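You operate a simulated robot arm through the tools that you are given. There is no shell and no other tool. Be economical: measure what you need, move in short steps, check, and stop when the job is done.

The job below is to be done with a simulated robot arm. You get a single attempt, and the scene is never put back.

Task
Roll the satin drum back off the yellow square and free its lid.
Fine: back beside the cotton drum; brake it there, lift the clamp only then, and open both catches; the lid stays on. Where these are worked on the way, their far stop is far enough and under half their travel is too little: dolly brake.

Only the result counts: the job must be done as asked and must still hold three seconds after the hand-in. Knocking over, shifting, dropping, spilling or breaking anything else fails it. A push-on lid holds only when it is set on centred and level and pressed home; a screw cap is set on level and turned clockwise until tight.

Robot
A 7-joint arm with a fingered hand on a trunk, on a base that drives. Base frame: it is fixed to the floor where the robot stands at the start and does not move with it; the origin is under the middle of the robot, x ahead of it, y to its left, z up. Readings come in mm, degrees, newtons and seconds.
Its first joint turns from -69.0 to 172.0 degrees. Places, roughly: binding drum [1250, 1000, 250]; binding drum lid [2000, 500, 500]; binding drum marker [2400, 300, 500]; blue binding drum catch [1300, 900, 600]; blue cotton drum catch [1500, 200, 600]; blue printed drum catch [1800, 600, 600]; blue satin drum catch [700, 100, 700]; blue woven drum catch [100, -1800, 600]; chair (40x44x80 cm) [-200, -4200, 500]; cotton drum [1500, 250, 250]; cotton drum lid [1500, 250, 500]; cotton drum marker [2500, 400, 500]; dolly [600, 200, 200]; dolly brake [500, 0, 800]; dolly clamp [500, 100, 700]; drying bag [2250, 0, 500]. Payload 3.4 kg.
The TCP is the grasp point between the finger pads, 39 mm short of the fingertips. In the tool frame z runs along the fingers and y along their closing line. Largest opening 180 mm; the body of the gripper starts 111 mm behind the TCP. The gripper is a hand of 3 fingers: y runs from the thumb to the fingers, the wrist lies at [0, 0, -262] in the tool frame.
Orientation is told as [roll, pitch, yaw] about the base's x, y, z axes, in that order, counted from this pose: with the fingers straight down and closing along the base's y, the tool's x points along the base's -x, its y along +y and its z along -z.

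Tools
- The arm moves only by the tool servo_tool. Its argument "deltas" is text: rows parted by semicolons, each of 6 numbers parted by spaces: the turn, a rotation vector about the base's x, y, z in units of 120 degrees (1.0 is 120 degrees), then the shift along the base's x, y, z in units of 100 mm (1.0 is 100 mm). In form: rx ry rz tx ty tz; .... A call has 1 to 12 rows; each row is the pose to reach, as a shift and turn from the pose commanded when the call began. A call with a number of a shift or a turn outside -1 to 1 is refused whole. Rows are played at 5 a second. More than 50 mm and 8.6 degrees between two rows, and nothing of the call is played. Where a pose cannot be reached the arm comes as near as it can. A force on the tool above 90 N (or 10 N above the force at the start of the call, whichever is more), or a blocked arm, ends the call early, and 0.2 s more pass. In this call time passes only in rows, and 0.2 s behind the last. The reply holds the time, the measured pose of the TCP, the force on the tool along the base axes, the opening and the grip force, in the units named above and with some noise, with the torque about the TCP (base axes, N m) and any sound that the robot's microphone picked up, and new pictures: "views" is both (left out), scene, wrist or none.
- Cameras (640 x 400 px; columns grow to the right, rows downward): "scene" is now at [272.1, 5.3, 1638.9]; the picture's right is [0.18, -0.98, -0.00], its down [-0.92, -0.17, -0.36] and it looks along [0.35, 0.07, -0.93] (base axes); focal length 280 px, centre (320, 200). "wrist" rides on the gripper at [63, -36, -128] in the tool frame; the picture's right is [0.50, 0.87, 0.00], its down [-0.75, 0.44, -0.49] and it looks along [-0.43, 0.25, 0.87] (tool axes); focal length 226 px, centre (320, 200). There is no depth. A picture from a camera that has moved, and an enlarged one, comes with that camera's place and axes in the base frame and with its lens.
- slide_trunk(by): slides the trunk up (or, below 0, down) by that many mm; the arm and the scene camera ride with it, the base frame stays. It gives what a move gives, with no picture.
- roll_base(legs): drives the robot by 1 to 6 legs, each [ahead, left, turn to the left] in mm, mm and degrees, along the robot's own axes; the way and the turn of a leg run together, so that a leg with both is an arc; at most 1500 mm and 180 degrees a leg. The arm and the cameras ride along, it lands a little off, and it stops where it bumps. It gives what a move gives, and a new picture of the scene camera.
- move_fingers(finger1, finger2, thumb_bend): sets how far each is bent, from 0 (flat) to 1 (curled in); at 0.3 the hand is open as for a grip, at 0.7 the pads meet at the TCP. One left out holds its place. A second passes; each finger stops where it meets its share of the squeeze, and holds until it gets a number again. It is the only way to open and close the hand. It gives what a move gives, with no picture; readings hold the bend of each and the force on the fingers (four entries, about 0 where the hand has none), thumb and palm.
- head_to(pan, tilt): turns the head with the scene camera to pan (to the left, within 143 degrees either way) and tilt (down, from -29 to 69), counted from straight ahead of the robot. It gives what a move gives, and a new picture of the scene camera.
- close_up(camera, box): a new picture of the part [left, top, right, bottom] of that camera's present view, enlarged. No time passes.
- sign_off(): hands the job in; it is judged then, once.

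Work in short steps. Places have to be worked out from the pictures, the camera data and where the tool is seen: move nearer, look again, correct. Check each grasp and each placing, and mend what went wrong. You have 120 turns and 260 pictures in all, those below and enlarged ones among them. Open the gripper and draw the arm clear of the work before you hand the job in, unless the task says otherwise; then end with one line.

The tools are called after "Call:" by a JSON object that holds its "name" and its "arguments". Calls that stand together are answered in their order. servo_tool: Moves the arm, as the interface text tells. Its arguments: {"type":"object","properties":{"deltas":{"type":"string"},"views":{"type":"string","enum":["both","scene","wrist","none"]}},"required":["deltas"]} The other tools are called the same way: slide_trunk (by) slides the trunk up or down; move_fingers (finger1, finger2, thumb_bend) moves the fingers one by one; roll_base (legs) drives the base; head_to (pan, tilt) turns the head that bears the scene camera; close_up (camera, box) takes an enlarged picture of a part of a camera's view; sign_off () hands the job in.

At the start:

```text
time: 0.0
tool_pos: [524.4, 22.4, 1101.3]
tool_rot: [0.0, 0.0, -0.1]
contact_force: [0.0, 0.3, 0.0]
wrist_torque: [-0.01, 0.04, -0.02]
grip_width: 180.0
finger_force: 0.0
shape: jaw
bend: [0.3, 0.3, 0.3]
finger forces: [0.1, 0.1, 0.0, 0.1, 0.0, 0.0]
trunk travel left (down, up): [-150.0, 392.0]
robot x, y, heading: [-0.8, 2.5, -0.1]
head pan, tilt: [10.4, 68.8]
```

scene: 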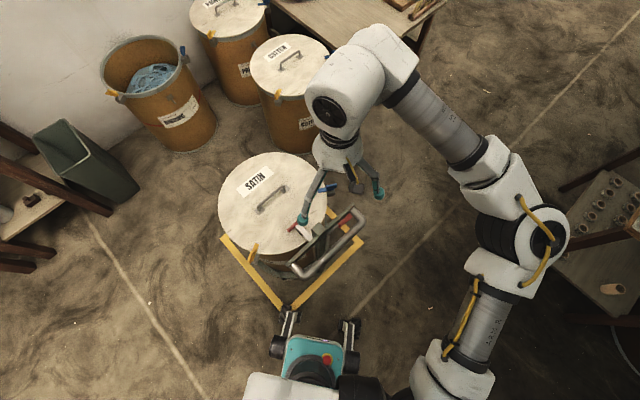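
wrist: 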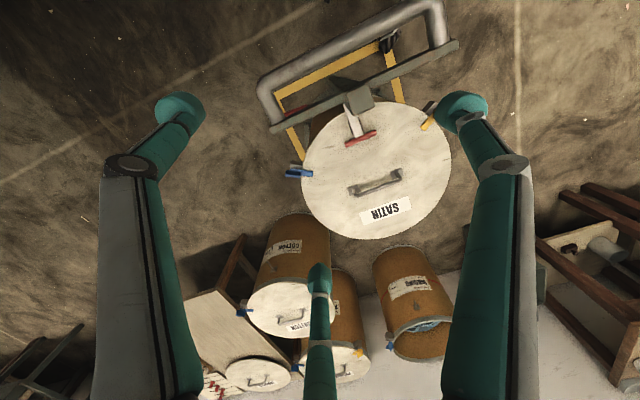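

I see the satin drum on its dolly over a yellow square, with the handle toward the robot. I look closer at the handle, brake, clamp and catches first.

Call:
{"name": "close_up", "arguments": {"camera": "scene", "box": [200, 140, 400, 310]}}

Call:
{"name": "close_up", "arguments": {"camera": "wrist", "box": [240, 0, 480, 250]}}

Call:
{"name": "head_to", "arguments": {"pan": 10, "tilt": 45}}

```text
2.35 times, centred on (300, 225) of scene
camera zoom: at [272.1, 5.3, 1638.9], right [0.18, -0.98, 0.0], down [-0.92, -0.17, -0.36], along [0.35, 0.07, -0.93], focal length 658 px, centre (367, 141)
```

zoom: 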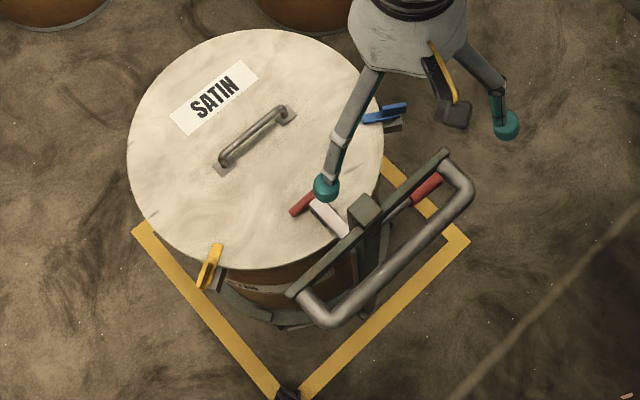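

```text
1.60 times, centred on (360, 125) of wrist
camera zoom: at [462.1, -13.6, 1228.2], right [-0.5, 0.87, 0.0], down [0.75, 0.43, 0.49], along [0.43, 0.25, -0.87], focal length 362 px, centre (256, 320)
```

zoom: 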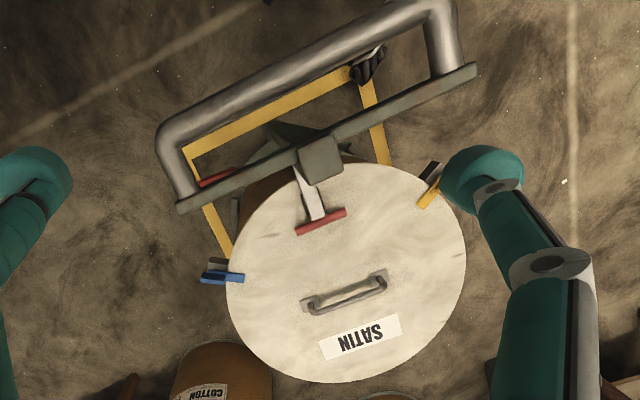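

```text
time: 0.9
tool_pos: [518.9, 25.0, 1102.9]
tool_rot: [0.0, -0.2, 0.0]
contact_force: [0.1, -0.1, 0.5]
wrist_torque: [-0.02, -0.01, 0.02]
grip_width: 180.2
finger_force: 0.1
shape: jaw
bend: [0.3, 0.3, 0.3]
finger forces: [0.0, 0.0, 0.1, 0.0, 0.0, 0.0]
trunk travel left (down, up): [-150.0, 392.0]
robot x, y, heading: [2.4, 1.5, 0.3]
head pan, tilt: [10.0, 45.0]
camera scene: at [297.4, 9.3, 1667.5], right [0.17, -0.98, 0.0], down [-0.7, -0.12, -0.7], along [0.69, 0.12, -0.71], focal length 280 px, centre (320, 200)
```

scene: 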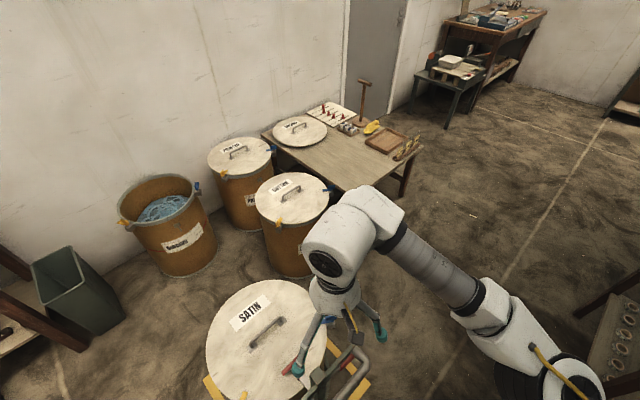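

Head tilted up hides the dolly, so I tilt it back down and zoom finely on the brake, clamp and catches.

Call:
{"name": "head_to", "arguments": {"pan": 5, "tilt": 65}}

Call:
{"name": "close_up", "arguments": {"camera": "wrist", "box": [250, 0, 470, 150]}}

Call:
{"name": "close_up", "arguments": {"camera": "scene", "box": [260, 190, 380, 310]}}

```text
time: 1.7
tool_pos: [520.1, 24.5, 1103.3]
tool_rot: [0.0, -0.3, -0.1]
contact_force: [0.2, 0.5, 0.2]
wrist_torque: [-0.01, -0.01, -0.01]
grip_width: 179.9
finger_force: 0.1
shape: jaw
bend: [0.3, 0.3, 0.3]
finger forces: [0.0, 0.1, 0.1, 0.0, 0.0, 0.1]
trunk travel left (down, up): [-150.0, 392.0]
robot x, y, heading: [0.5, 0.4, -0.1]
head pan, tilt: [5.0, 65.0]
camera scene: at [277.6, 0.5, 1642.7], right [0.09, -1.0, 0.0], down [-0.9, -0.08, -0.42], along [0.42, 0.04, -0.91], focal length 280 px, centre (320, 200)
```

scene: 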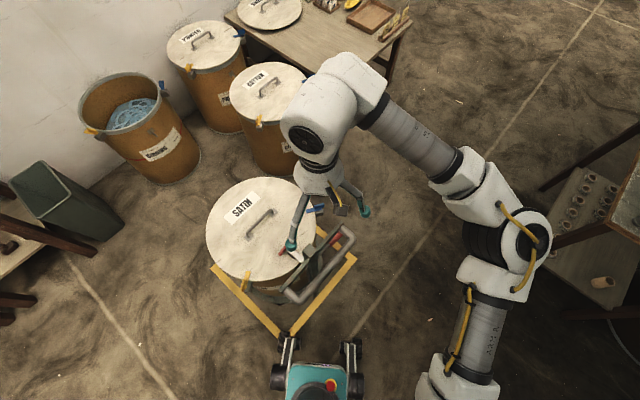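

```text
2.67 times, centred on (360, 75) of wrist
camera zoom: at [457.3, -11.8, 1230.0], right [-0.5, 0.87, 0.0], down [0.75, 0.44, 0.49], along [0.43, 0.25, -0.87], focal length 603 px, centre (213, 533)
```

zoom: 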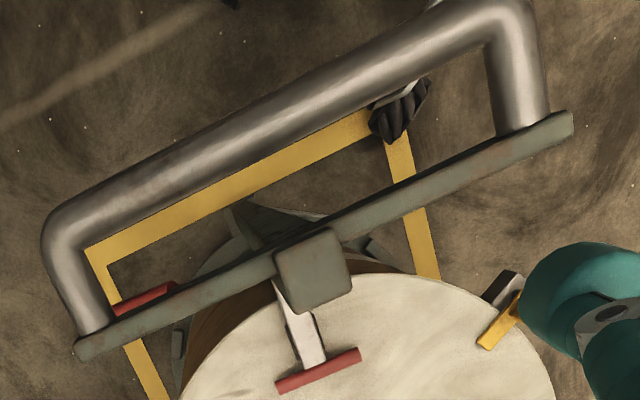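

```text
3.33 times, centred on (320, 250) of scene
camera zoom: at [277.6, 0.5, 1642.7], right [0.09, -1.0, 0.0], down [-0.9, -0.08, -0.42], along [0.42, 0.04, -0.91], focal length 933 px, centre (320, 33)
```

zoom: 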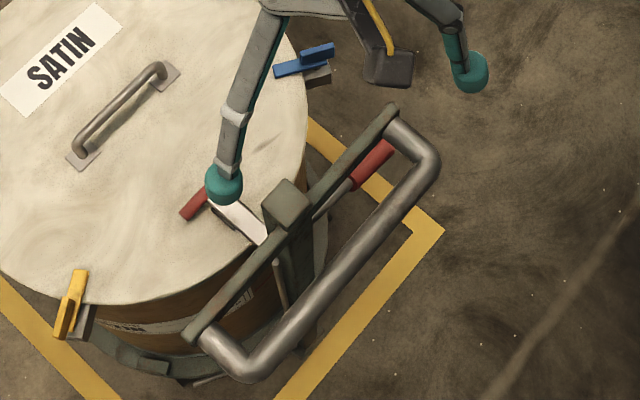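

Triangulating gives: handle bar centre ≈(428,0,908) running along (0.77,-0.63), brake grip tip ≈(550,-37,815), clamp T ≈(535,145,678). I need to see the dolly's wheels and the destination area next.

Call:
{"name": "close_up", "arguments": {"camera": "scene", "box": [200, 240, 360, 340]}}

Call:
{"name": "close_up", "arguments": {"camera": "scene", "box": [80, 10, 340, 180]}}

Call:
{"name": "close_up", "arguments": {"camera": "wrist", "box": [200, 180, 480, 400]}}

```text
4.00 times, centred on (280, 290) of scene
camera zoom: at [277.6, 0.5, 1642.7], right [0.09, -1.0, 0.0], down [-0.9, -0.08, -0.42], along [0.42, 0.04, -0.91], focal length 1119 px, centre (480, -160)
```

zoom: 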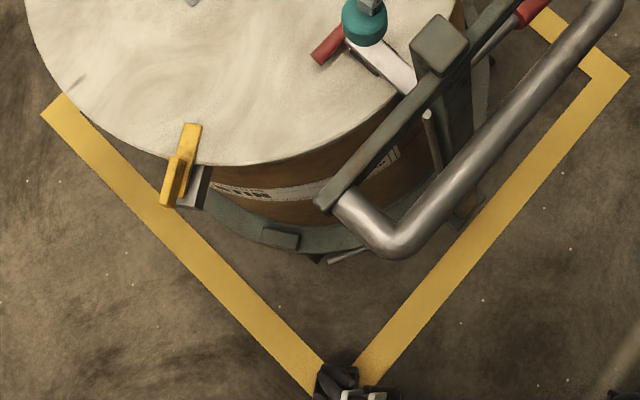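

```text
2.35 times, centred on (210, 95) of scene
camera zoom: at [277.6, 0.5, 1642.7], right [0.09, -1.0, 0.0], down [-0.9, -0.08, -0.42], along [0.42, 0.04, -0.91], focal length 658 px, centre (579, 447)
```

zoom: 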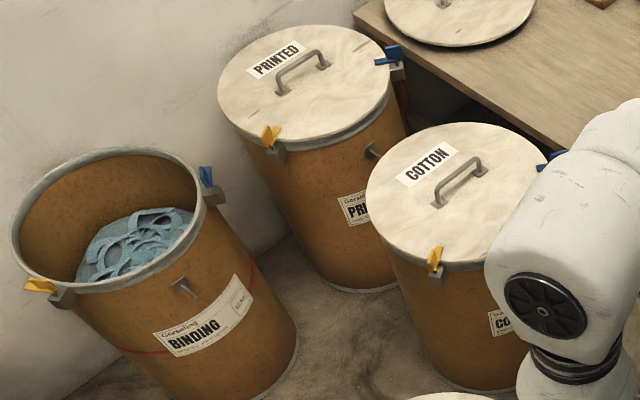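

```text
1.82 times, centred on (340, 290) of wrist
camera zoom: at [457.3, -11.8, 1230.0], right [-0.5, 0.87, 0.0], down [0.75, 0.44, 0.49], along [0.43, 0.25, -0.87], focal length 411 px, centre (284, 36)
```

zoom: 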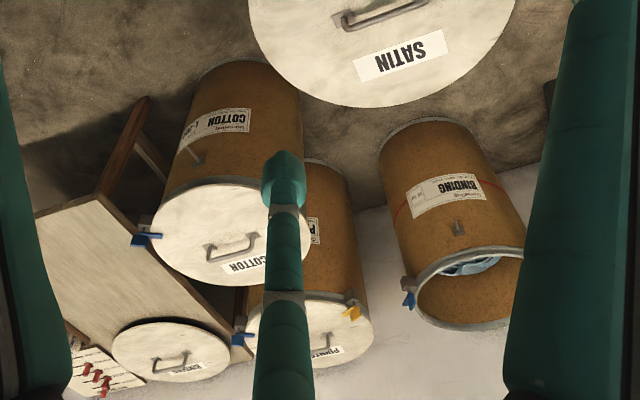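

The dolly seems to point its nose along (0.63,0.78), towards the gap abreast of the cotton drum (≈(1405,387)). I pre-close the hand and move above the handle with the closing line across the bar.

Call:
{"name": "move_fingers", "arguments": {"finger1": 0.45, "finger2": 0.45, "thumb_bend": 0.45}}

Call:
{"name": "servo_tool", "arguments": {"deltas": "0 0 -0.055 -0.15 -0.04 -0.1; 0 0 -0.11 -0.3 -0.08 -0.2; 0 0 -0.165 -0.45 -0.12 -0.3; 0 0 -0.22 -0.6 -0.16 -0.4; 0 0 -0.275 -0.75 -0.2 -0.5; 0 0 -0.325 -0.92 -0.24 -0.6"}}

```text
time: 2.7
tool_pos: [519.3, 25.4, 1102.7]
tool_rot: [0.0, -0.2, 0.0]
contact_force: [0.2, 0.4, -0.9]
wrist_torque: [-0.04, 0.04, 0.02]
grip_width: 93.4
finger_force: 0.1
shape: fingers
bend: [0.45, 0.45, 0.45]
finger forces: [0.1, 0.1, 0.1, 0.1, 0.1, 0.0]
trunk travel left (down, up): [-150.0, 392.0]
robot x, y, heading: [1.5, 2.1, -0.1]
head pan, tilt: [5.0, 65.0]
```

```text
time: 4.1
tool_pos: [497.0, -0.8, 1031.4]
tool_rot: [-0.6, 1.1, -37.9]
contact_force: [0.0, 0.5, 0.2]
wrist_torque: [0.01, 0.01, 0.01]
grip_width: 93.0
finger_force: 0.0
shape: fingers
bend: [0.45, 0.45, 0.45]
finger forces: [0.0, 0.0, 0.0, 0.0, 0.0, 0.0]
out of reach, approached as far as the arm can: row 5, 6
trunk travel left (down, up): [-150.0, 392.0]
robot x, y, heading: [-0.8, 0.3, -0.1]
head pan, tilt: [5.0, 65.0]
camera scene: at [277.1, 0.2, 1642.6], right [0.09, -1.0, 0.0], down [-0.9, -0.08, -0.42], along [0.42, 0.04, -0.91], focal length 280 px, centre (320, 200)
camera wrist: at [429.1, 7.8, 1160.3], right [0.14, 0.99, 0.0], down [0.87, -0.12, 0.47], along [0.47, -0.07, -0.88], focal length 226 px, centre (320, 200)
```

scene: 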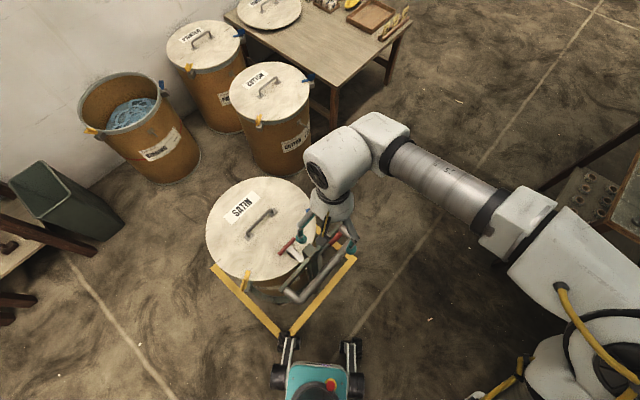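
wrist: 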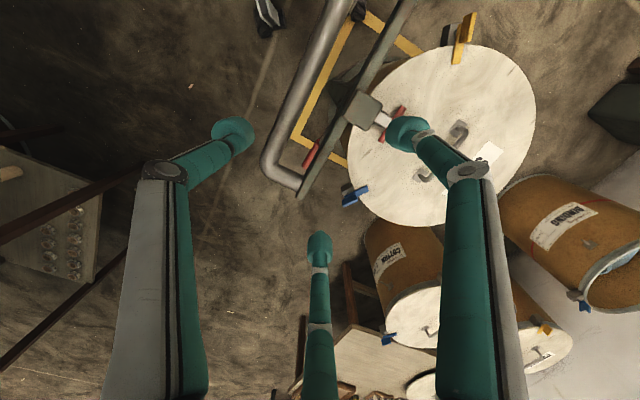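

The target is too near the robot for this wrist pose, so I back the base off 170 mm and re-approach.

Call:
{"name": "roll_base", "arguments": {"legs": [[-170, 0, 0]]}}

Call:
{"name": "servo_tool", "arguments": {"deltas": "0 0 -0.009 0.3 0 0; 0 0 -0.009 0.6 0 0; 0 0 -0.009 0.95 0 0"}}

```text
time: 5.6
tool_pos: [323.5, -2.0, 1031.1]
tool_rot: [-0.5, 0.8, -38.0]
contact_force: [0.3, 1.1, 0.4]
wrist_torque: [-0.02, -0.01, 0.01]
grip_width: 93.1
finger_force: 0.0
shape: fingers
bend: [0.45, 0.45, 0.45]
finger forces: [0.0, 0.0, 0.0, 0.1, 0.0, 0.1]
trunk travel left (down, up): [-150.0, 392.0]
robot x, y, heading: [-172.2, -2.2, -0.2]
head pan, tilt: [5.0, 65.0]
camera scene: at [103.0, 0.1, 1643.1], right [0.08, -1.0, 0.0], down [-0.9, -0.08, -0.42], along [0.42, 0.04, -0.91], focal length 280 px, centre (320, 200)
```

scene: 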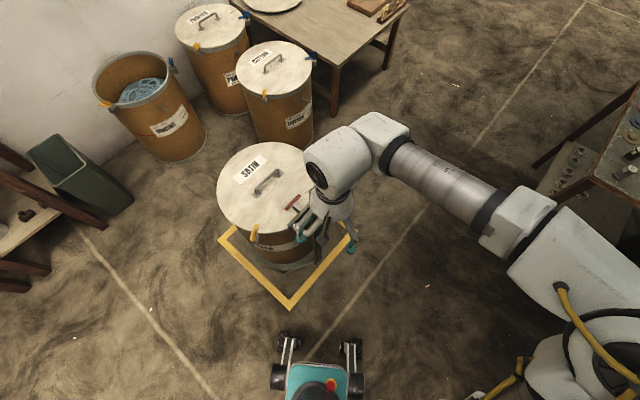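

```text
time: 6.4
tool_pos: [416.6, 0.1, 1032.4]
tool_rot: [-0.7, 0.8, -39.2]
contact_force: [-0.3, -1.5, 0.2]
wrist_torque: [-0.01, 0.02, -0.01]
grip_width: 93.3
finger_force: 0.0
shape: fingers
bend: [0.45, 0.45, 0.45]
finger forces: [0.0, 0.0, 0.0, 0.1, 0.1, 0.0]
trunk travel left (down, up): [-150.0, 392.0]
robot x, y, heading: [-172.5, 1.6, -0.1]
head pan, tilt: [5.0, 65.0]
camera scene: at [108.1, 0.0, 1642.0], right [0.08, -1.0, 0.0], down [-0.91, -0.08, -0.42], along [0.41, 0.04, -0.91], focal length 280 px, centre (320, 200)
camera wrist: at [349.2, 10.3, 1161.4], right [0.16, 0.99, 0.0], down [0.87, -0.14, 0.48], along [0.47, -0.08, -0.88], focal length 226 px, centre (320, 200)
```

scene: 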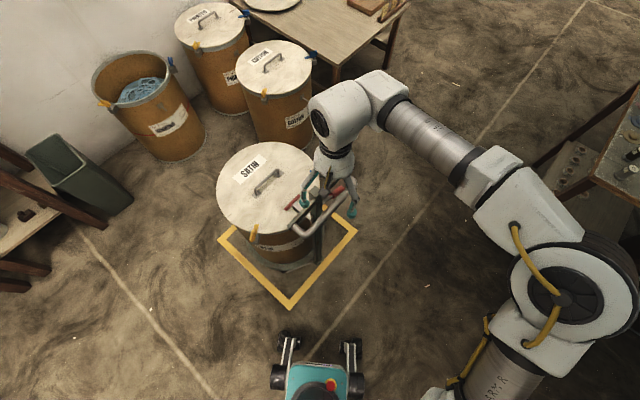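
wrist: 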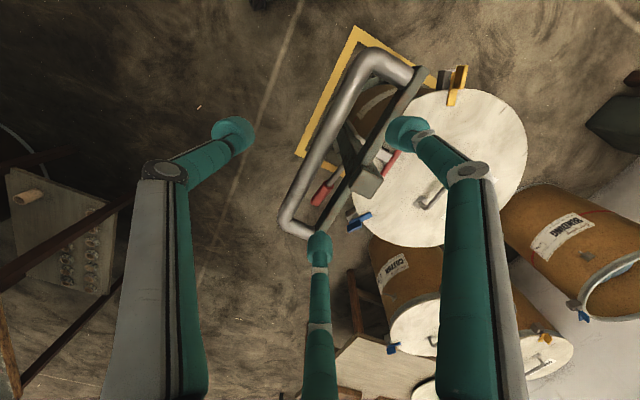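

Bar centre checks out at ≈(427,0,908). I lower toward it, straddling the bar.

Call:
{"name": "servo_tool", "arguments": {"deltas": "0 0 0 0.1 0 -0.3; 0 0 0 0.1 0 -0.6; 0 0 0 0.1 0 -0.8"}}

```text
time: 7.2
tool_pos: [427.7, -0.2, 953.6]
tool_rot: [-0.5, 0.7, -39.0]
contact_force: [1.2, -0.1, -0.5]
wrist_torque: [-0.02, 0.03, -0.01]
grip_width: 93.3
finger_force: 0.0
shape: fingers
bend: [0.45, 0.45, 0.45]
finger forces: [0.0, 0.0, 0.1, 0.1, 0.1, 0.0]
trunk travel left (down, up): [-150.0, 392.0]
robot x, y, heading: [-175.0, 0.3, -0.4]
head pan, tilt: [5.0, 65.0]
camera scene: at [106.3, -0.2, 1642.5], right [0.08, -1.0, 0.0], down [-0.91, -0.08, -0.42], along [0.42, 0.04, -0.91], focal length 280 px, centre (320, 200)
camera wrist: at [358.8, 10.4, 1080.9], right [0.16, 0.99, 0.0], down [0.87, -0.14, 0.48], along [0.47, -0.08, -0.88], focal length 226 px, centre (320, 200)
```

scene: 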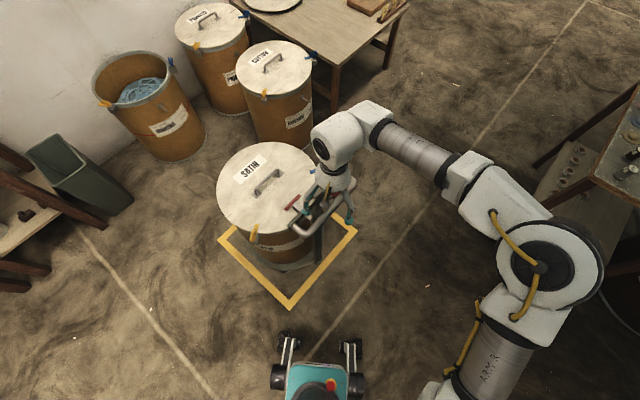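
wrist: 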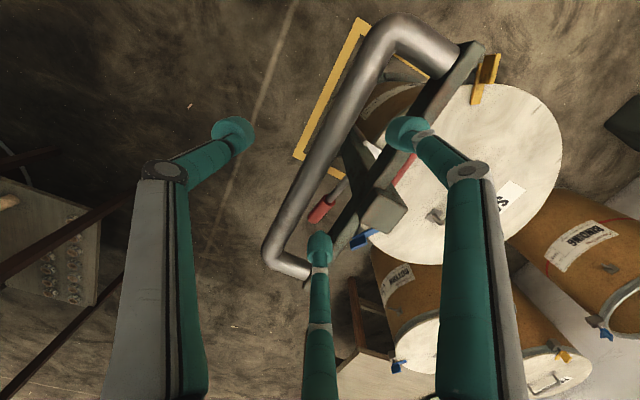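

Both fingers look to be between bar and crossbar, thumb on the near side. Down the last 45 mm and close.

Call:
{"name": "servo_tool", "arguments": {"deltas": "0 0 0 0 0 -0.25; 0 0 0 0 0 -0.45"}}

Call:
{"name": "move_fingers", "arguments": {"finger1": 0.7, "finger2": 0.7, "thumb_bend": 0.7}}

Call:
{"name": "close_up", "arguments": {"camera": "wrist", "box": [160, 0, 560, 300]}}

```text
time: 7.8
tool_pos: [425.0, -1.0, 908.0]
tool_rot: [-0.6, 0.8, -39.1]
contact_force: [-0.9, -2.1, 0.7]
wrist_torque: [0.03, -0.01, 0.17]
grip_width: 90.2
finger_force: 0.8
shape: fingers
bend: [0.46, 0.45, 0.45]
finger forces: [2.4, 0.1, 0.1, 0.0, 0.0, 0.0]
trunk travel left (down, up): [-150.0, 392.0]
robot x, y, heading: [-174.9, 1.1, -0.2]
head pan, tilt: [5.0, 65.0]
camera scene: at [105.2, -0.7, 1642.7], right [0.08, -1.0, 0.0], down [-0.91, -0.07, -0.42], along [0.42, 0.04, -0.91], focal length 280 px, centre (320, 200)
camera wrist: at [356.5, 10.2, 1036.9], right [0.16, 0.99, 0.0], down [0.87, -0.14, 0.48], along [0.47, -0.08, -0.88], focal length 226 px, centre (320, 200)
```

scene: 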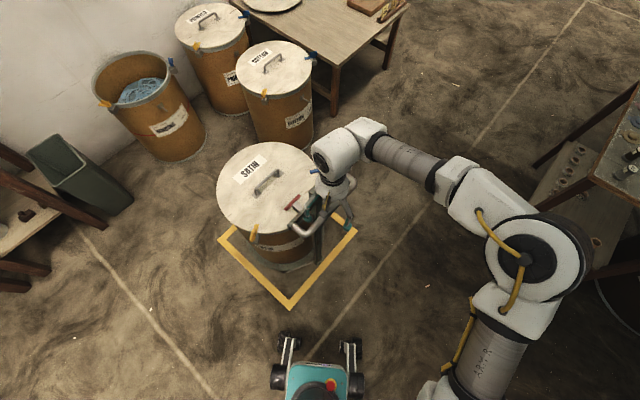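
wrist: 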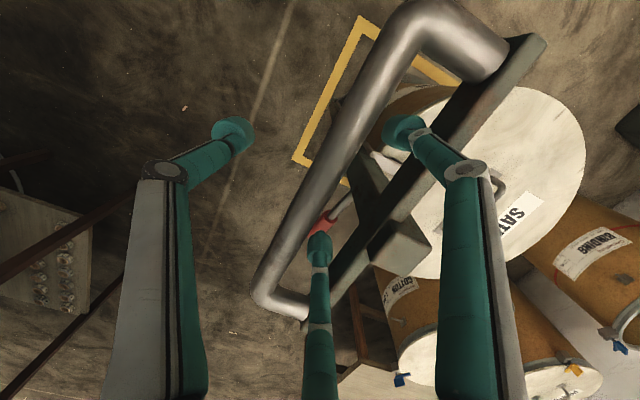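

```text
time: 8.8
tool_pos: [425.2, -0.4, 909.2]
tool_rot: [-0.7, 0.6, -39.2]
contact_force: [-0.1, 0.3, -1.4]
wrist_torque: [-0.01, 0.01, -0.01]
grip_width: 0.0
finger_force: 0.6
shape: fingers
bend: [0.7, 0.69, 0.69]
finger forces: [0.1, 0.6, 0.1, 0.0, 1.0, 0.0]
trunk travel left (down, up): [-150.0, 392.0]
robot x, y, heading: [-171.6, -1.0, -0.1]
head pan, tilt: [5.0, 65.0]
```

```text
1.33 times, centred on (360, 150) of wrist
camera zoom: at [356.9, 10.6, 1037.1], right [0.16, 0.99, 0.0], down [0.87, -0.14, 0.48], along [0.47, -0.08, -0.88], focal length 301 px, centre (267, 267)
```

zoom: 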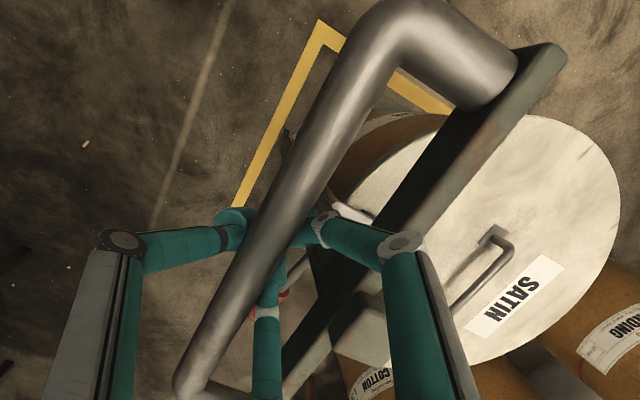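

The fingers met below the bar (cage only, opening 0), so the bar sits higher than I judged. I reopen, raise 25 mm and close again.

Call:
{"name": "move_fingers", "arguments": {"finger1": 0.45, "finger2": 0.45, "thumb_bend": 0.45}}

Call:
{"name": "servo_tool", "arguments": {"deltas": "0 0 0 0 0 0.25", "views": "none"}}

Call:
{"name": "move_fingers", "arguments": {"finger1": 0.7, "finger2": 0.7, "thumb_bend": 0.7}}

Call:
{"name": "close_up", "arguments": {"camera": "wrist", "box": [160, 0, 560, 300]}}

```text
time: 9.8
tool_pos: [427.0, -1.1, 909.2]
tool_rot: [-0.6, 0.8, -39.1]
contact_force: [0.0, -2.8, 0.6]
wrist_torque: [0.0, -0.02, 0.11]
grip_width: 89.0
finger_force: 1.5
shape: fingers
bend: [0.46, 0.45, 0.45]
finger forces: [2.5, 0.0, 0.1, 0.0, 0.0, 0.0]
trunk travel left (down, up): [-150.0, 392.0]
robot x, y, heading: [-171.1, 2.9, -0.5]
head pan, tilt: [5.0, 65.0]
```

```text
time: 10.2
tool_pos: [423.6, -0.2, 933.6]
tool_rot: [-0.5, 0.7, -39.1]
contact_force: [-0.3, -1.4, -0.6]
wrist_torque: [0.01, 0.0, -0.02]
grip_width: 91.9
finger_force: 0.1
shape: fingers
bend: [0.45, 0.45, 0.45]
finger forces: [0.1, 0.0, 0.0, 0.0, 0.0, 0.0]
trunk travel left (down, up): [-150.0, 392.0]
robot x, y, heading: [-169.6, -1.7, -0.1]
head pan, tilt: [5.0, 65.0]
```

```text
time: 11.2
tool_pos: [425.7, 0.4, 934.0]
tool_rot: [-0.6, 0.8, -39.1]
contact_force: [0.7, 1.1, -4.7]
wrist_torque: [0.05, -0.06, 0.02]
grip_width: 17.8
finger_force: 7.8
shape: fingers
bend: [0.65, 0.64, 0.65]
finger forces: [4.4, 4.6, 0.1, 0.0, 7.3, 0.1]
trunk travel left (down, up): [-150.0, 392.0]
robot x, y, heading: [-169.4, 0.8, 0.1]
head pan, tilt: [5.0, 65.0]
```

```text
1.33 times, centred on (360, 150) of wrist
camera zoom: at [357.0, 10.8, 1062.4], right [0.16, 0.99, 0.0], down [0.87, -0.14, 0.48], along [0.47, -0.08, -0.88], focal length 301 px, centre (267, 267)
```

zoom: 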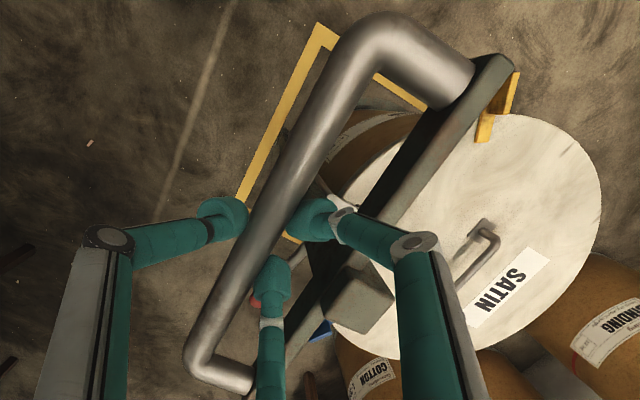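

The bar is gripped (18 mm, forces on both fingers and thumb). I test whether the dolly rolls freely by pushing gently along its axis.

Call:
{"name": "servo_tool", "arguments": {"deltas": "0 0 0 0.09 0.12 0; 0 0 0 0.19 0.23 0; 0 0 0 0.25 0.31 0", "views": "scene"}}

```text
time: 12.0
tool_pos: [446.1, 24.7, 936.1]
tool_rot: [-1.0, 0.7, -39.2]
contact_force: [-25.3, -27.8, 3.9]
wrist_torque: [-1.07, 0.88, -0.09]
grip_width: 31.3
finger_force: 18.4
shape: fingers
bend: [0.7, 0.7, 0.54]
finger forces: [4.2, 3.3, 0.1, 0.0, 28.9, 0.1]
trunk travel left (down, up): [-150.0, 392.0]
robot x, y, heading: [-170.4, 3.5, -0.2]
head pan, tilt: [5.0, 65.0]
camera scene: at [98.4, -12.8, 1644.0], right [0.08, -1.0, -0.01], down [-0.9, -0.07, -0.42], along [0.42, 0.04, -0.91], focal length 280 px, centre (320, 200)
```

scene: 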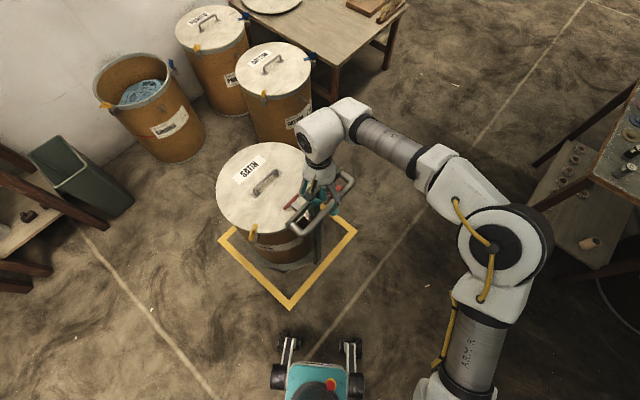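

The dolly resists 37 N without moving, so the brake is probably on. I relax, let go and rise to study the brake lever.

Call:
{"name": "servo_tool", "arguments": {"deltas": "0 0 0 -0.12 -0.15 0; 0 0 0 -0.25 -0.31 0", "views": "none"}}

Call:
{"name": "move_fingers", "arguments": {"finger1": 0.45, "finger2": 0.45, "thumb_bend": 0.45}}

Call:
{"name": "servo_tool", "arguments": {"deltas": "0 0 0 0 0 0.3; 0 0 0 0 0 0.6; 0 0 0 0 0 0.9; 0 0 0 0 -0.4 0.9; 0 0 0 0.1 -0.8 0.9"}}

Call:
{"name": "close_up", "arguments": {"camera": "wrist", "box": [250, 60, 450, 260]}}

Call:
{"name": "close_up", "arguments": {"camera": "scene", "box": [280, 160, 380, 260]}}

```text
time: 12.6
tool_pos: [426.4, 3.6, 934.5]
tool_rot: [-0.4, 0.7, -39.2]
contact_force: [1.6, -2.2, 1.1]
wrist_torque: [-0.04, -0.02, 0.04]
grip_width: 15.5
finger_force: 8.4
shape: fingers
bend: [0.69, 0.69, 0.64]
finger forces: [4.1, 4.2, 0.1, 0.0, 9.5, 0.1]
trunk travel left (down, up): [-150.0, 392.0]
robot x, y, heading: [-170.5, 3.1, 0.2]
head pan, tilt: [5.0, 65.0]
```

```text
time: 13.6
tool_pos: [424.5, -0.6, 934.0]
tool_rot: [-0.7, 0.6, -39.1]
contact_force: [0.1, 0.4, 0.1]
wrist_torque: [-0.01, 0.0, -0.01]
grip_width: 92.1
finger_force: 0.0
shape: fingers
bend: [0.45, 0.45, 0.45]
finger forces: [0.0, 0.0, 0.0, 0.0, 0.0, 0.0]
trunk travel left (down, up): [-150.0, 392.0]
robot x, y, heading: [-169.6, 1.1, -0.1]
head pan, tilt: [5.0, 65.0]
```

```text
time: 14.8
tool_pos: [436.4, -83.4, 1021.9]
tool_rot: [-0.4, 0.9, -39.1]
contact_force: [0.5, -0.2, 0.4]
wrist_torque: [-0.03, 0.05, 0.02]
grip_width: 92.4
finger_force: 0.0
shape: fingers
bend: [0.45, 0.45, 0.45]
finger forces: [0.0, 0.0, 0.1, 0.0, 0.0, 0.0]
trunk travel left (down, up): [-150.0, 392.0]
robot x, y, heading: [-175.2, -0.6, -0.2]
head pan, tilt: [5.0, 65.0]
camera scene: at [106.3, -8.3, 1642.4], right [0.08, -1.0, -0.01], down [-0.91, -0.07, -0.42], along [0.42, 0.04, -0.91], focal length 280 px, centre (320, 200)
camera wrist: at [367.5, -73.0, 1150.2], right [0.16, 0.99, 0.0], down [0.87, -0.14, 0.48], along [0.47, -0.07, -0.88], focal length 226 px, centre (320, 200)
```

scene: 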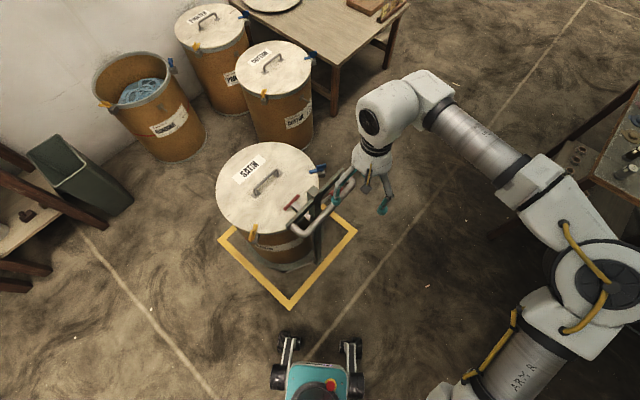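
wrist: 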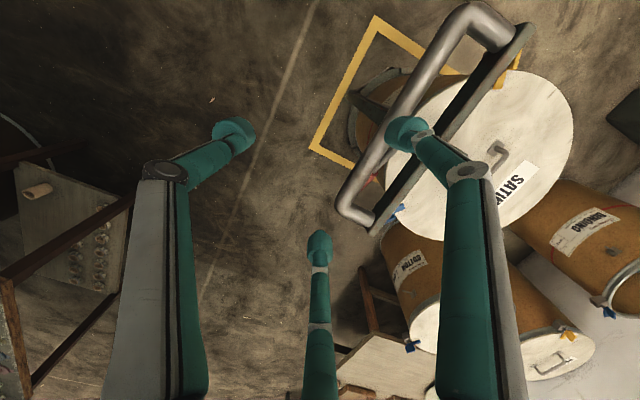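

```text
2.00 times, centred on (350, 160) of wrist
camera zoom: at [367.5, -73.0, 1150.2], right [0.16, 0.99, 0.0], down [0.87, -0.14, 0.48], along [0.47, -0.07, -0.88], focal length 452 px, centre (260, 280)
```

zoom: 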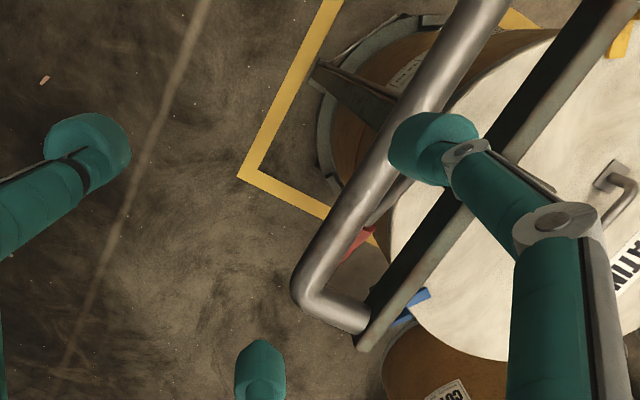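

```text
4.00 times, centred on (330, 210) of scene
camera zoom: at [106.3, -8.3, 1642.4], right [0.08, -1.0, -0.01], down [-0.91, -0.07, -0.42], along [0.42, 0.04, -0.91], focal length 1119 px, centre (280, 160)
```

zoom: 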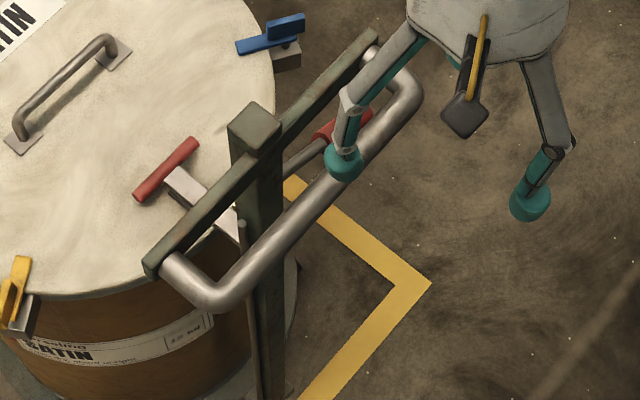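

The brake lever rises from the post under the crossbar. I move the hand further to the right for an unobstructed view from both cameras.

Call:
{"name": "servo_tool", "arguments": {"deltas": "0 0 0 0 -0.4 0; 0 0 0 0 -0.8 0; 0 0 0 0 -1 0"}}

Call:
{"name": "close_up", "arguments": {"camera": "wrist", "box": [320, 40, 520, 240]}}

Call:
{"name": "close_up", "arguments": {"camera": "scene", "box": [290, 155, 370, 215]}}

```text
time: 15.6
tool_pos: [436.5, -183.3, 1020.7]
tool_rot: [-0.6, 0.7, -39.0]
contact_force: [0.1, -0.3, 0.6]
wrist_torque: [-0.01, 0.03, 0.0]
grip_width: 92.3
finger_force: 0.0
shape: fingers
bend: [0.45, 0.45, 0.45]
finger forces: [0.0, 0.0, 0.0, 0.1, 0.0, 0.0]
trunk travel left (down, up): [-150.0, 392.0]
robot x, y, heading: [-170.2, -2.1, -0.3]
head pan, tilt: [5.0, 65.0]
camera scene: at [105.4, -10.1, 1642.6], right [0.08, -1.0, -0.01], down [-0.91, -0.07, -0.42], along [0.42, 0.04, -0.91], focal length 280 px, centre (320, 200)
camera wrist: at [368.3, -172.8, 1149.8], right [0.16, 0.99, 0.0], down [0.87, -0.14, 0.48], along [0.47, -0.08, -0.88], focal length 226 px, centre (320, 200)
```

scene: 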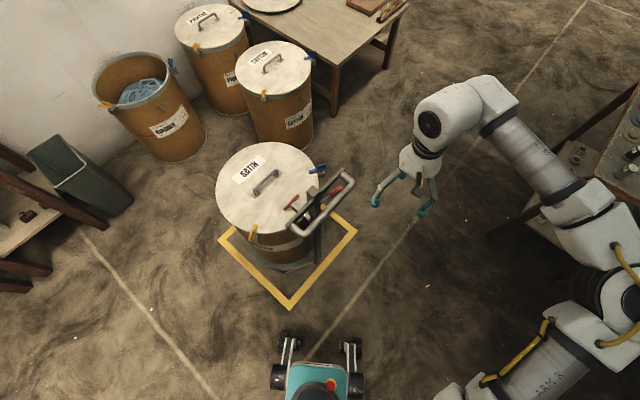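
wrist: 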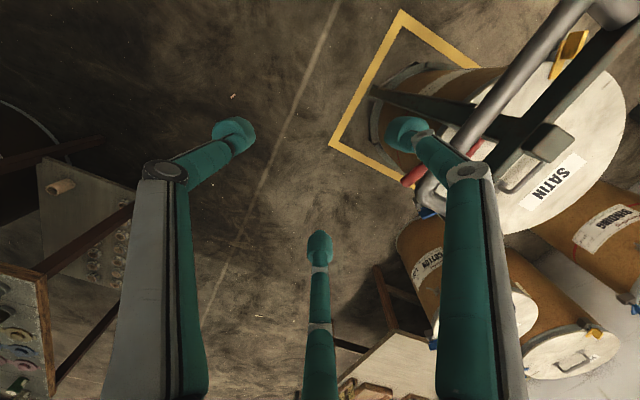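

```text
2.00 times, centred on (420, 140) of wrist
camera zoom: at [368.3, -172.8, 1149.8], right [0.16, 0.99, 0.0], down [0.87, -0.14, 0.48], along [0.47, -0.08, -0.88], focal length 452 px, centre (120, 320)
```

zoom: 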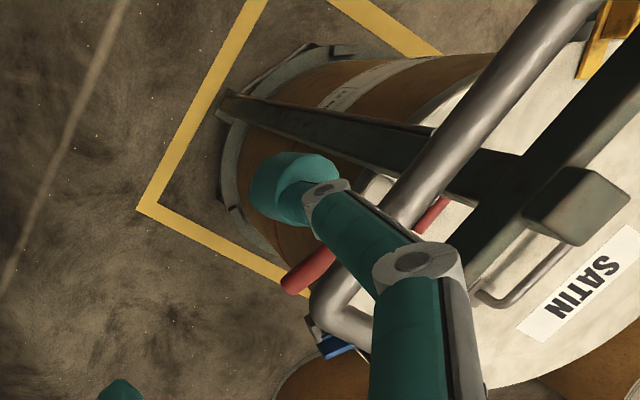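

```text
6.67 times, centred on (330, 185) of scene
camera zoom: at [105.4, -10.1, 1642.6], right [0.08, -1.0, -0.01], down [-0.91, -0.07, -0.42], along [0.42, 0.04, -0.91], focal length 1866 px, centre (253, 300)
```

zoom: 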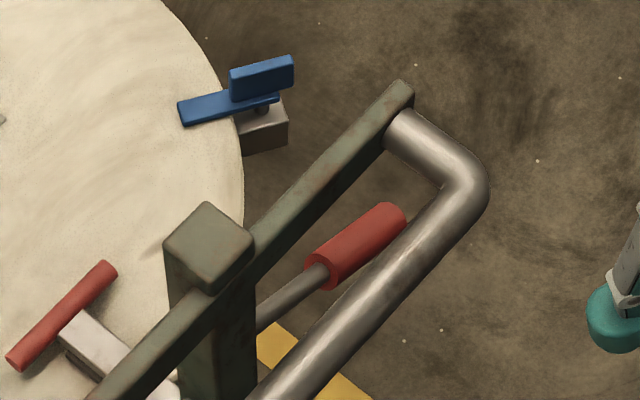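

Lateral parallax puts the brake grip's outer end near (567,-41,~765), lever running roughly level from the post. I turn the hand to point back along the lever (toward −u) so the three fingers can take the grip end-on, staying well outside it.

Call:
{"name": "servo_tool", "arguments": {"deltas": "0.041 0.0503 0 0.1 0 -0.05; 0.082 0.1006 0 0.2 0 -0.1; 0.123 0.151 0 0.35 0 -0.2; 0.164 0.201 0 0.5 0 -0.3; 0.205 0.2515 0 0.6 0 -0.4; 0.246 0.302 0 0.7 0 -0.5; 0.287 0.352 0 0.8 0 -0.6; 0.328 0.4025 0 0.9 0 -0.7; 0.367 0.453 0 1 0 -0.8"}}

```text
time: 17.6
tool_pos: [425.0, -139.7, 927.7]
tool_rot: [-2.5, 69.1, -40.7]
contact_force: [-0.5, -0.5, -0.6]
wrist_torque: [0.01, 0.02, 0.01]
grip_width: 92.9
finger_force: 0.0
shape: fingers
bend: [0.45, 0.45, 0.45]
finger forces: [0.1, 0.0, 0.0, 0.0, 0.0, 0.0]
out of reach, approached as far as the arm can: row 6, 7, 8, 9
trunk travel left (down, up): [-150.0, 392.0]
robot x, y, heading: [-174.6, 1.8, 0.1]
head pan, tilt: [5.0, 65.0]
camera scene: at [108.2, 0.1, 1642.1], right [0.08, -1.0, 0.0], down [-0.91, -0.08, -0.42], along [0.41, 0.04, -0.91], focal length 280 px, centre (320, 200)
camera wrist: at [480.5, -228.5, 1031.6], right [0.4, 0.79, 0.45], down [0.84, -0.12, -0.54], along [-0.37, 0.6, -0.71], focal length 226 px, centre (320, 200)
```

scene: 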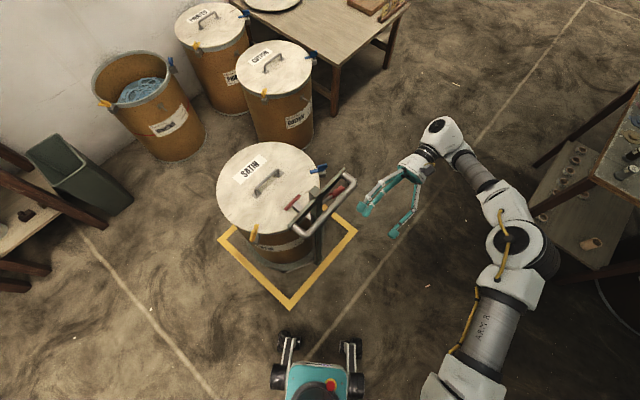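
wrist: 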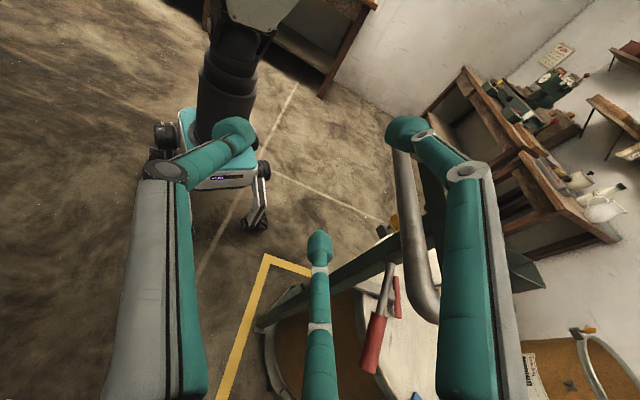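

The orientation is reached, but the reach in x is short. I bring the base forward 170 mm and 100 mm right, keeping clear of the dolly.

Call:
{"name": "roll_base", "arguments": {"legs": [[170, -100, 0]]}}

Call:
{"name": "servo_tool", "arguments": {"deltas": "0 0 0 0.1 0.3 -0.3; 0 0 0 0.3 0.6 -0.6; 0 0 0 0.4 0.9 -0.9"}}

Call:
{"name": "close_up", "arguments": {"camera": "scene", "box": [240, 170, 400, 290]}}

```text
time: 19.2
tool_pos: [592.9, -239.6, 929.5]
tool_rot: [-2.5, 69.1, -40.5]
contact_force: [0.7, -0.5, 0.2]
wrist_torque: [0.0, 0.02, -0.03]
grip_width: 92.4
finger_force: 0.1
shape: fingers
bend: [0.45, 0.45, 0.45]
finger forces: [0.1, 0.0, 0.1, 0.0, 0.1, 0.0]
trunk travel left (down, up): [-150.0, 392.0]
robot x, y, heading: [-8.0, -101.5, -0.0]
head pan, tilt: [5.0, 65.0]
camera scene: at [274.8, -100.1, 1642.4], right [0.09, -1.0, 0.0], down [-0.91, -0.08, -0.42], along [0.42, 0.04, -0.91], focal length 280 px, centre (320, 200)
```

scene: 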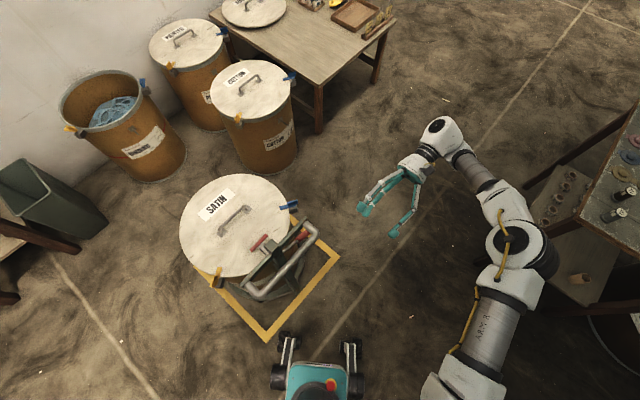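

```text
time: 20.0
tool_pos: [630.5, -146.2, 842.4]
tool_rot: [-2.0, 68.6, -40.1]
contact_force: [0.0, 0.0, 0.9]
wrist_torque: [-0.04, 0.02, 0.0]
grip_width: 92.8
finger_force: 0.0
shape: fingers
bend: [0.45, 0.45, 0.45]
finger forces: [0.0, 0.0, 0.0, 0.1, 0.1, 0.1]
trunk travel left (down, up): [-150.0, 392.0]
robot x, y, heading: [-5.5, -100.2, -0.3]
head pan, tilt: [5.0, 65.0]
camera scene: at [275.0, -97.5, 1642.4], right [0.09, -1.0, 0.0], down [-0.91, -0.08, -0.42], along [0.42, 0.04, -0.91], focal length 280 px, centre (320, 200)
camera wrist: at [686.6, -234.6, 948.2], right [0.4, 0.8, 0.45], down [0.84, -0.12, -0.53], along [-0.37, 0.59, -0.72], focal length 226 px, centre (320, 200)
```

scene: 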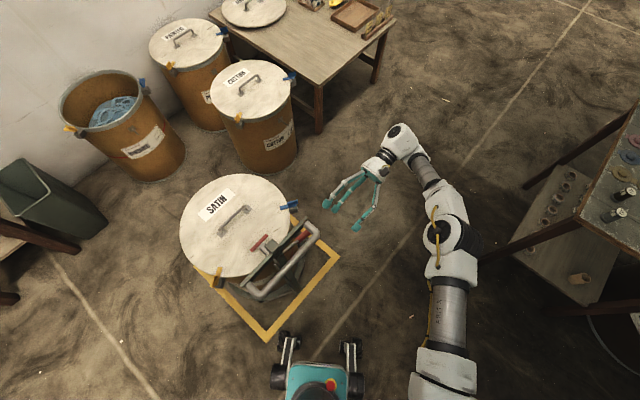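
wrist: 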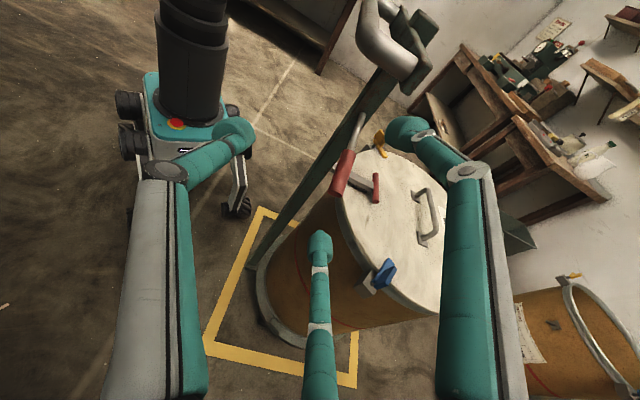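

```text
3.33 times, centred on (320, 230) of scene
camera zoom: at [275.0, -97.5, 1642.4], right [0.09, -1.0, 0.0], down [-0.91, -0.08, -0.42], along [0.42, 0.04, -0.91], focal length 933 px, centre (320, 100)
```

zoom: 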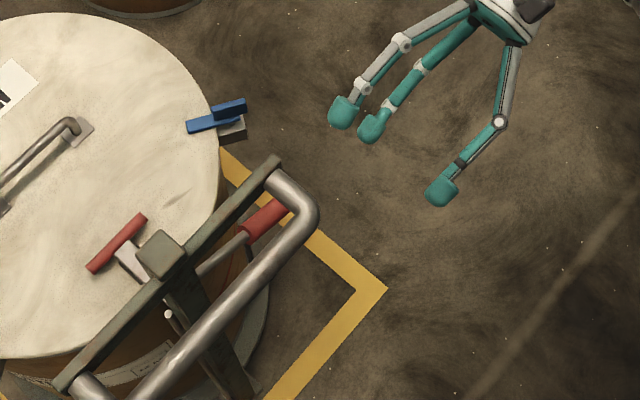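

Two-view fixes now agree: brake grip from (529,-2,777) to (569,-31,746), pivot near (472,35,803) — lever hanging about 28° down. I align the hand with the grip and come halfway in.

Call:
{"name": "servo_tool", "arguments": {"deltas": "0 0 0 0.31 0.38 -0.08; 0 0 0 0.31 0.38 -0.4; 0 0 0 0.04 0.6 -0.525; 0 0 0 -0.22 0.82 -0.65"}}

Call:
{"name": "close_up", "arguments": {"camera": "scene", "box": [240, 170, 400, 290]}}

```text
time: 21.0
tool_pos: [607.3, -66.3, 777.4]
tool_rot: [-1.8, 68.7, -40.0]
contact_force: [0.1, 0.3, 0.2]
wrist_torque: [0.01, 0.0, 0.04]
grip_width: 92.6
finger_force: 0.0
shape: fingers
bend: [0.45, 0.45, 0.45]
finger forces: [0.1, 0.1, 0.0, 0.0, 0.1, 0.0]
out of reach, approached as far as the arm can: row 1, 2, 3
trunk travel left (down, up): [-150.0, 392.0]
robot x, y, heading: [-6.4, -102.8, -0.0]
head pan, tilt: [5.0, 65.0]
camera scene: at [273.8, -101.2, 1642.7], right [0.09, -1.0, 0.0], down [-0.91, -0.08, -0.42], along [0.42, 0.04, -0.91], focal length 280 px, centre (320, 200)
camera wrist: at [663.4, -153.9, 881.7], right [0.4, 0.8, 0.46], down [0.84, -0.12, -0.53], along [-0.37, 0.59, -0.72], focal length 226 px, centre (320, 200)
```

scene: 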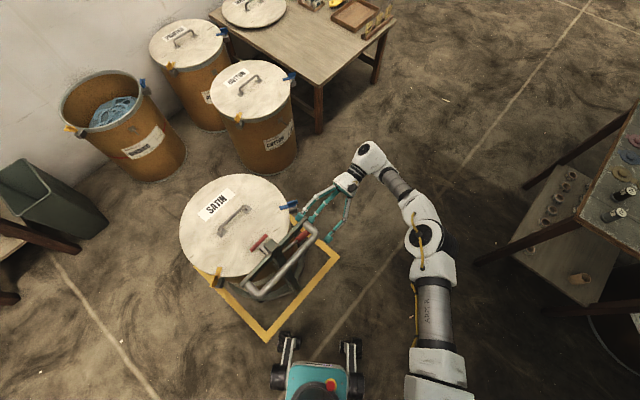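
wrist: 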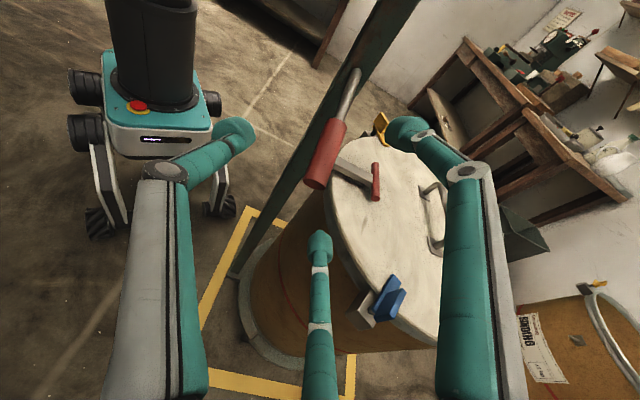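

```text
3.33 times, centred on (320, 230) of scene
camera zoom: at [273.8, -101.2, 1642.7], right [0.09, -1.0, 0.0], down [-0.91, -0.08, -0.42], along [0.42, 0.04, -0.91], focal length 933 px, centre (320, 100)
```

zoom: 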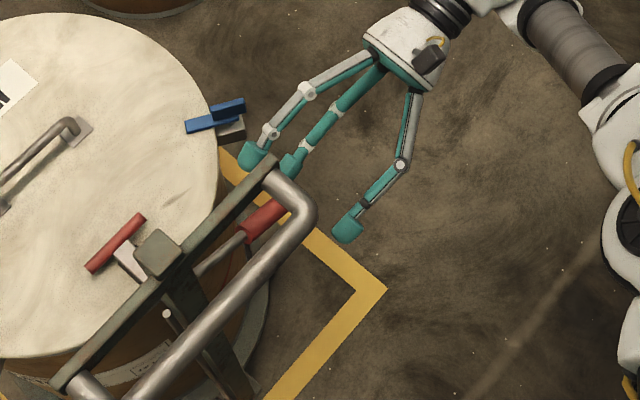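

The hand straddles the grip well. I advance ~70 mm along the axis and close.

Call:
{"name": "servo_tool", "arguments": {"deltas": "0 0 0 -0.26 0.22 -0.1; 0 0 0 -0.5 0.43 -0.2"}}

Call:
{"name": "move_fingers", "arguments": {"finger1": 0.7, "finger2": 0.7, "thumb_bend": 0.7}}

Call:
{"name": "close_up", "arguments": {"camera": "wrist", "box": [160, 50, 480, 300]}}

```text
time: 21.6
tool_pos: [554.8, -21.9, 758.3]
tool_rot: [-2.2, 68.6, -40.2]
contact_force: [0.6, 0.6, 0.0]
wrist_torque: [0.02, 0.0, -0.04]
grip_width: 92.7
finger_force: 0.0
shape: fingers
bend: [0.45, 0.45, 0.45]
finger forces: [0.0, 0.0, 0.0, 0.0, 0.0, 0.0]
trunk travel left (down, up): [-150.0, 392.0]
robot x, y, heading: [-6.5, -103.4, -0.1]
head pan, tilt: [5.0, 65.0]
camera scene: at [274.6, -100.8, 1642.4], right [0.09, -1.0, 0.0], down [-0.91, -0.08, -0.42], along [0.42, 0.04, -0.91], focal length 280 px, centre (320, 200)
camera wrist: at [610.2, -110.0, 862.6], right [0.4, 0.8, 0.45], down [0.84, -0.12, -0.53], along [-0.37, 0.59, -0.72], focal length 226 px, centre (320, 200)
```

scene: 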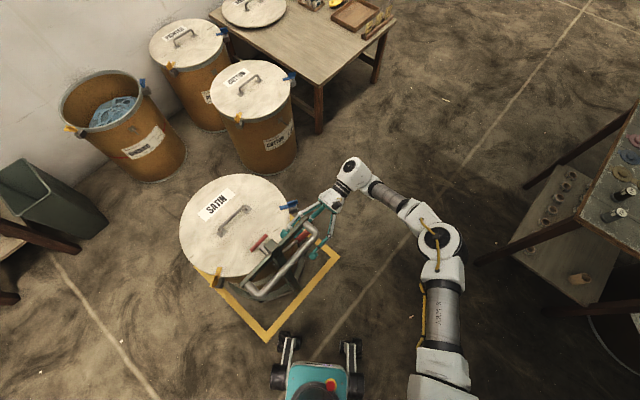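
wrist: 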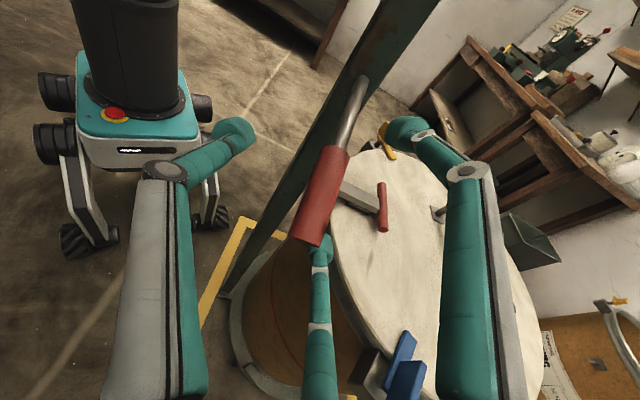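

```text
time: 22.6
tool_pos: [555.3, -22.6, 758.4]
tool_rot: [-2.2, 68.7, -40.2]
contact_force: [1.0, 5.1, 1.3]
wrist_torque: [0.01, 0.01, -0.08]
grip_width: 5.5
finger_force: 1.4
shape: fingers
bend: [0.66, 0.7, 0.7]
finger forces: [4.1, 0.1, 0.0, 0.0, 0.0, 0.0]
trunk travel left (down, up): [-150.0, 392.0]
robot x, y, heading: [-7.0, -99.6, 0.3]
head pan, tilt: [5.0, 65.0]
```

```text
1.60 times, centred on (320, 175) of wrist
camera zoom: at [610.2, -109.9, 863.0], right [0.4, 0.8, 0.45], down [0.84, -0.12, -0.53], along [-0.37, 0.59, -0.72], focal length 362 px, centre (320, 240)
```

zoom: 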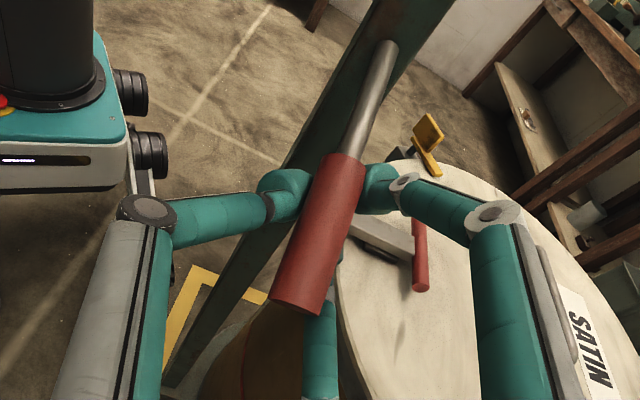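

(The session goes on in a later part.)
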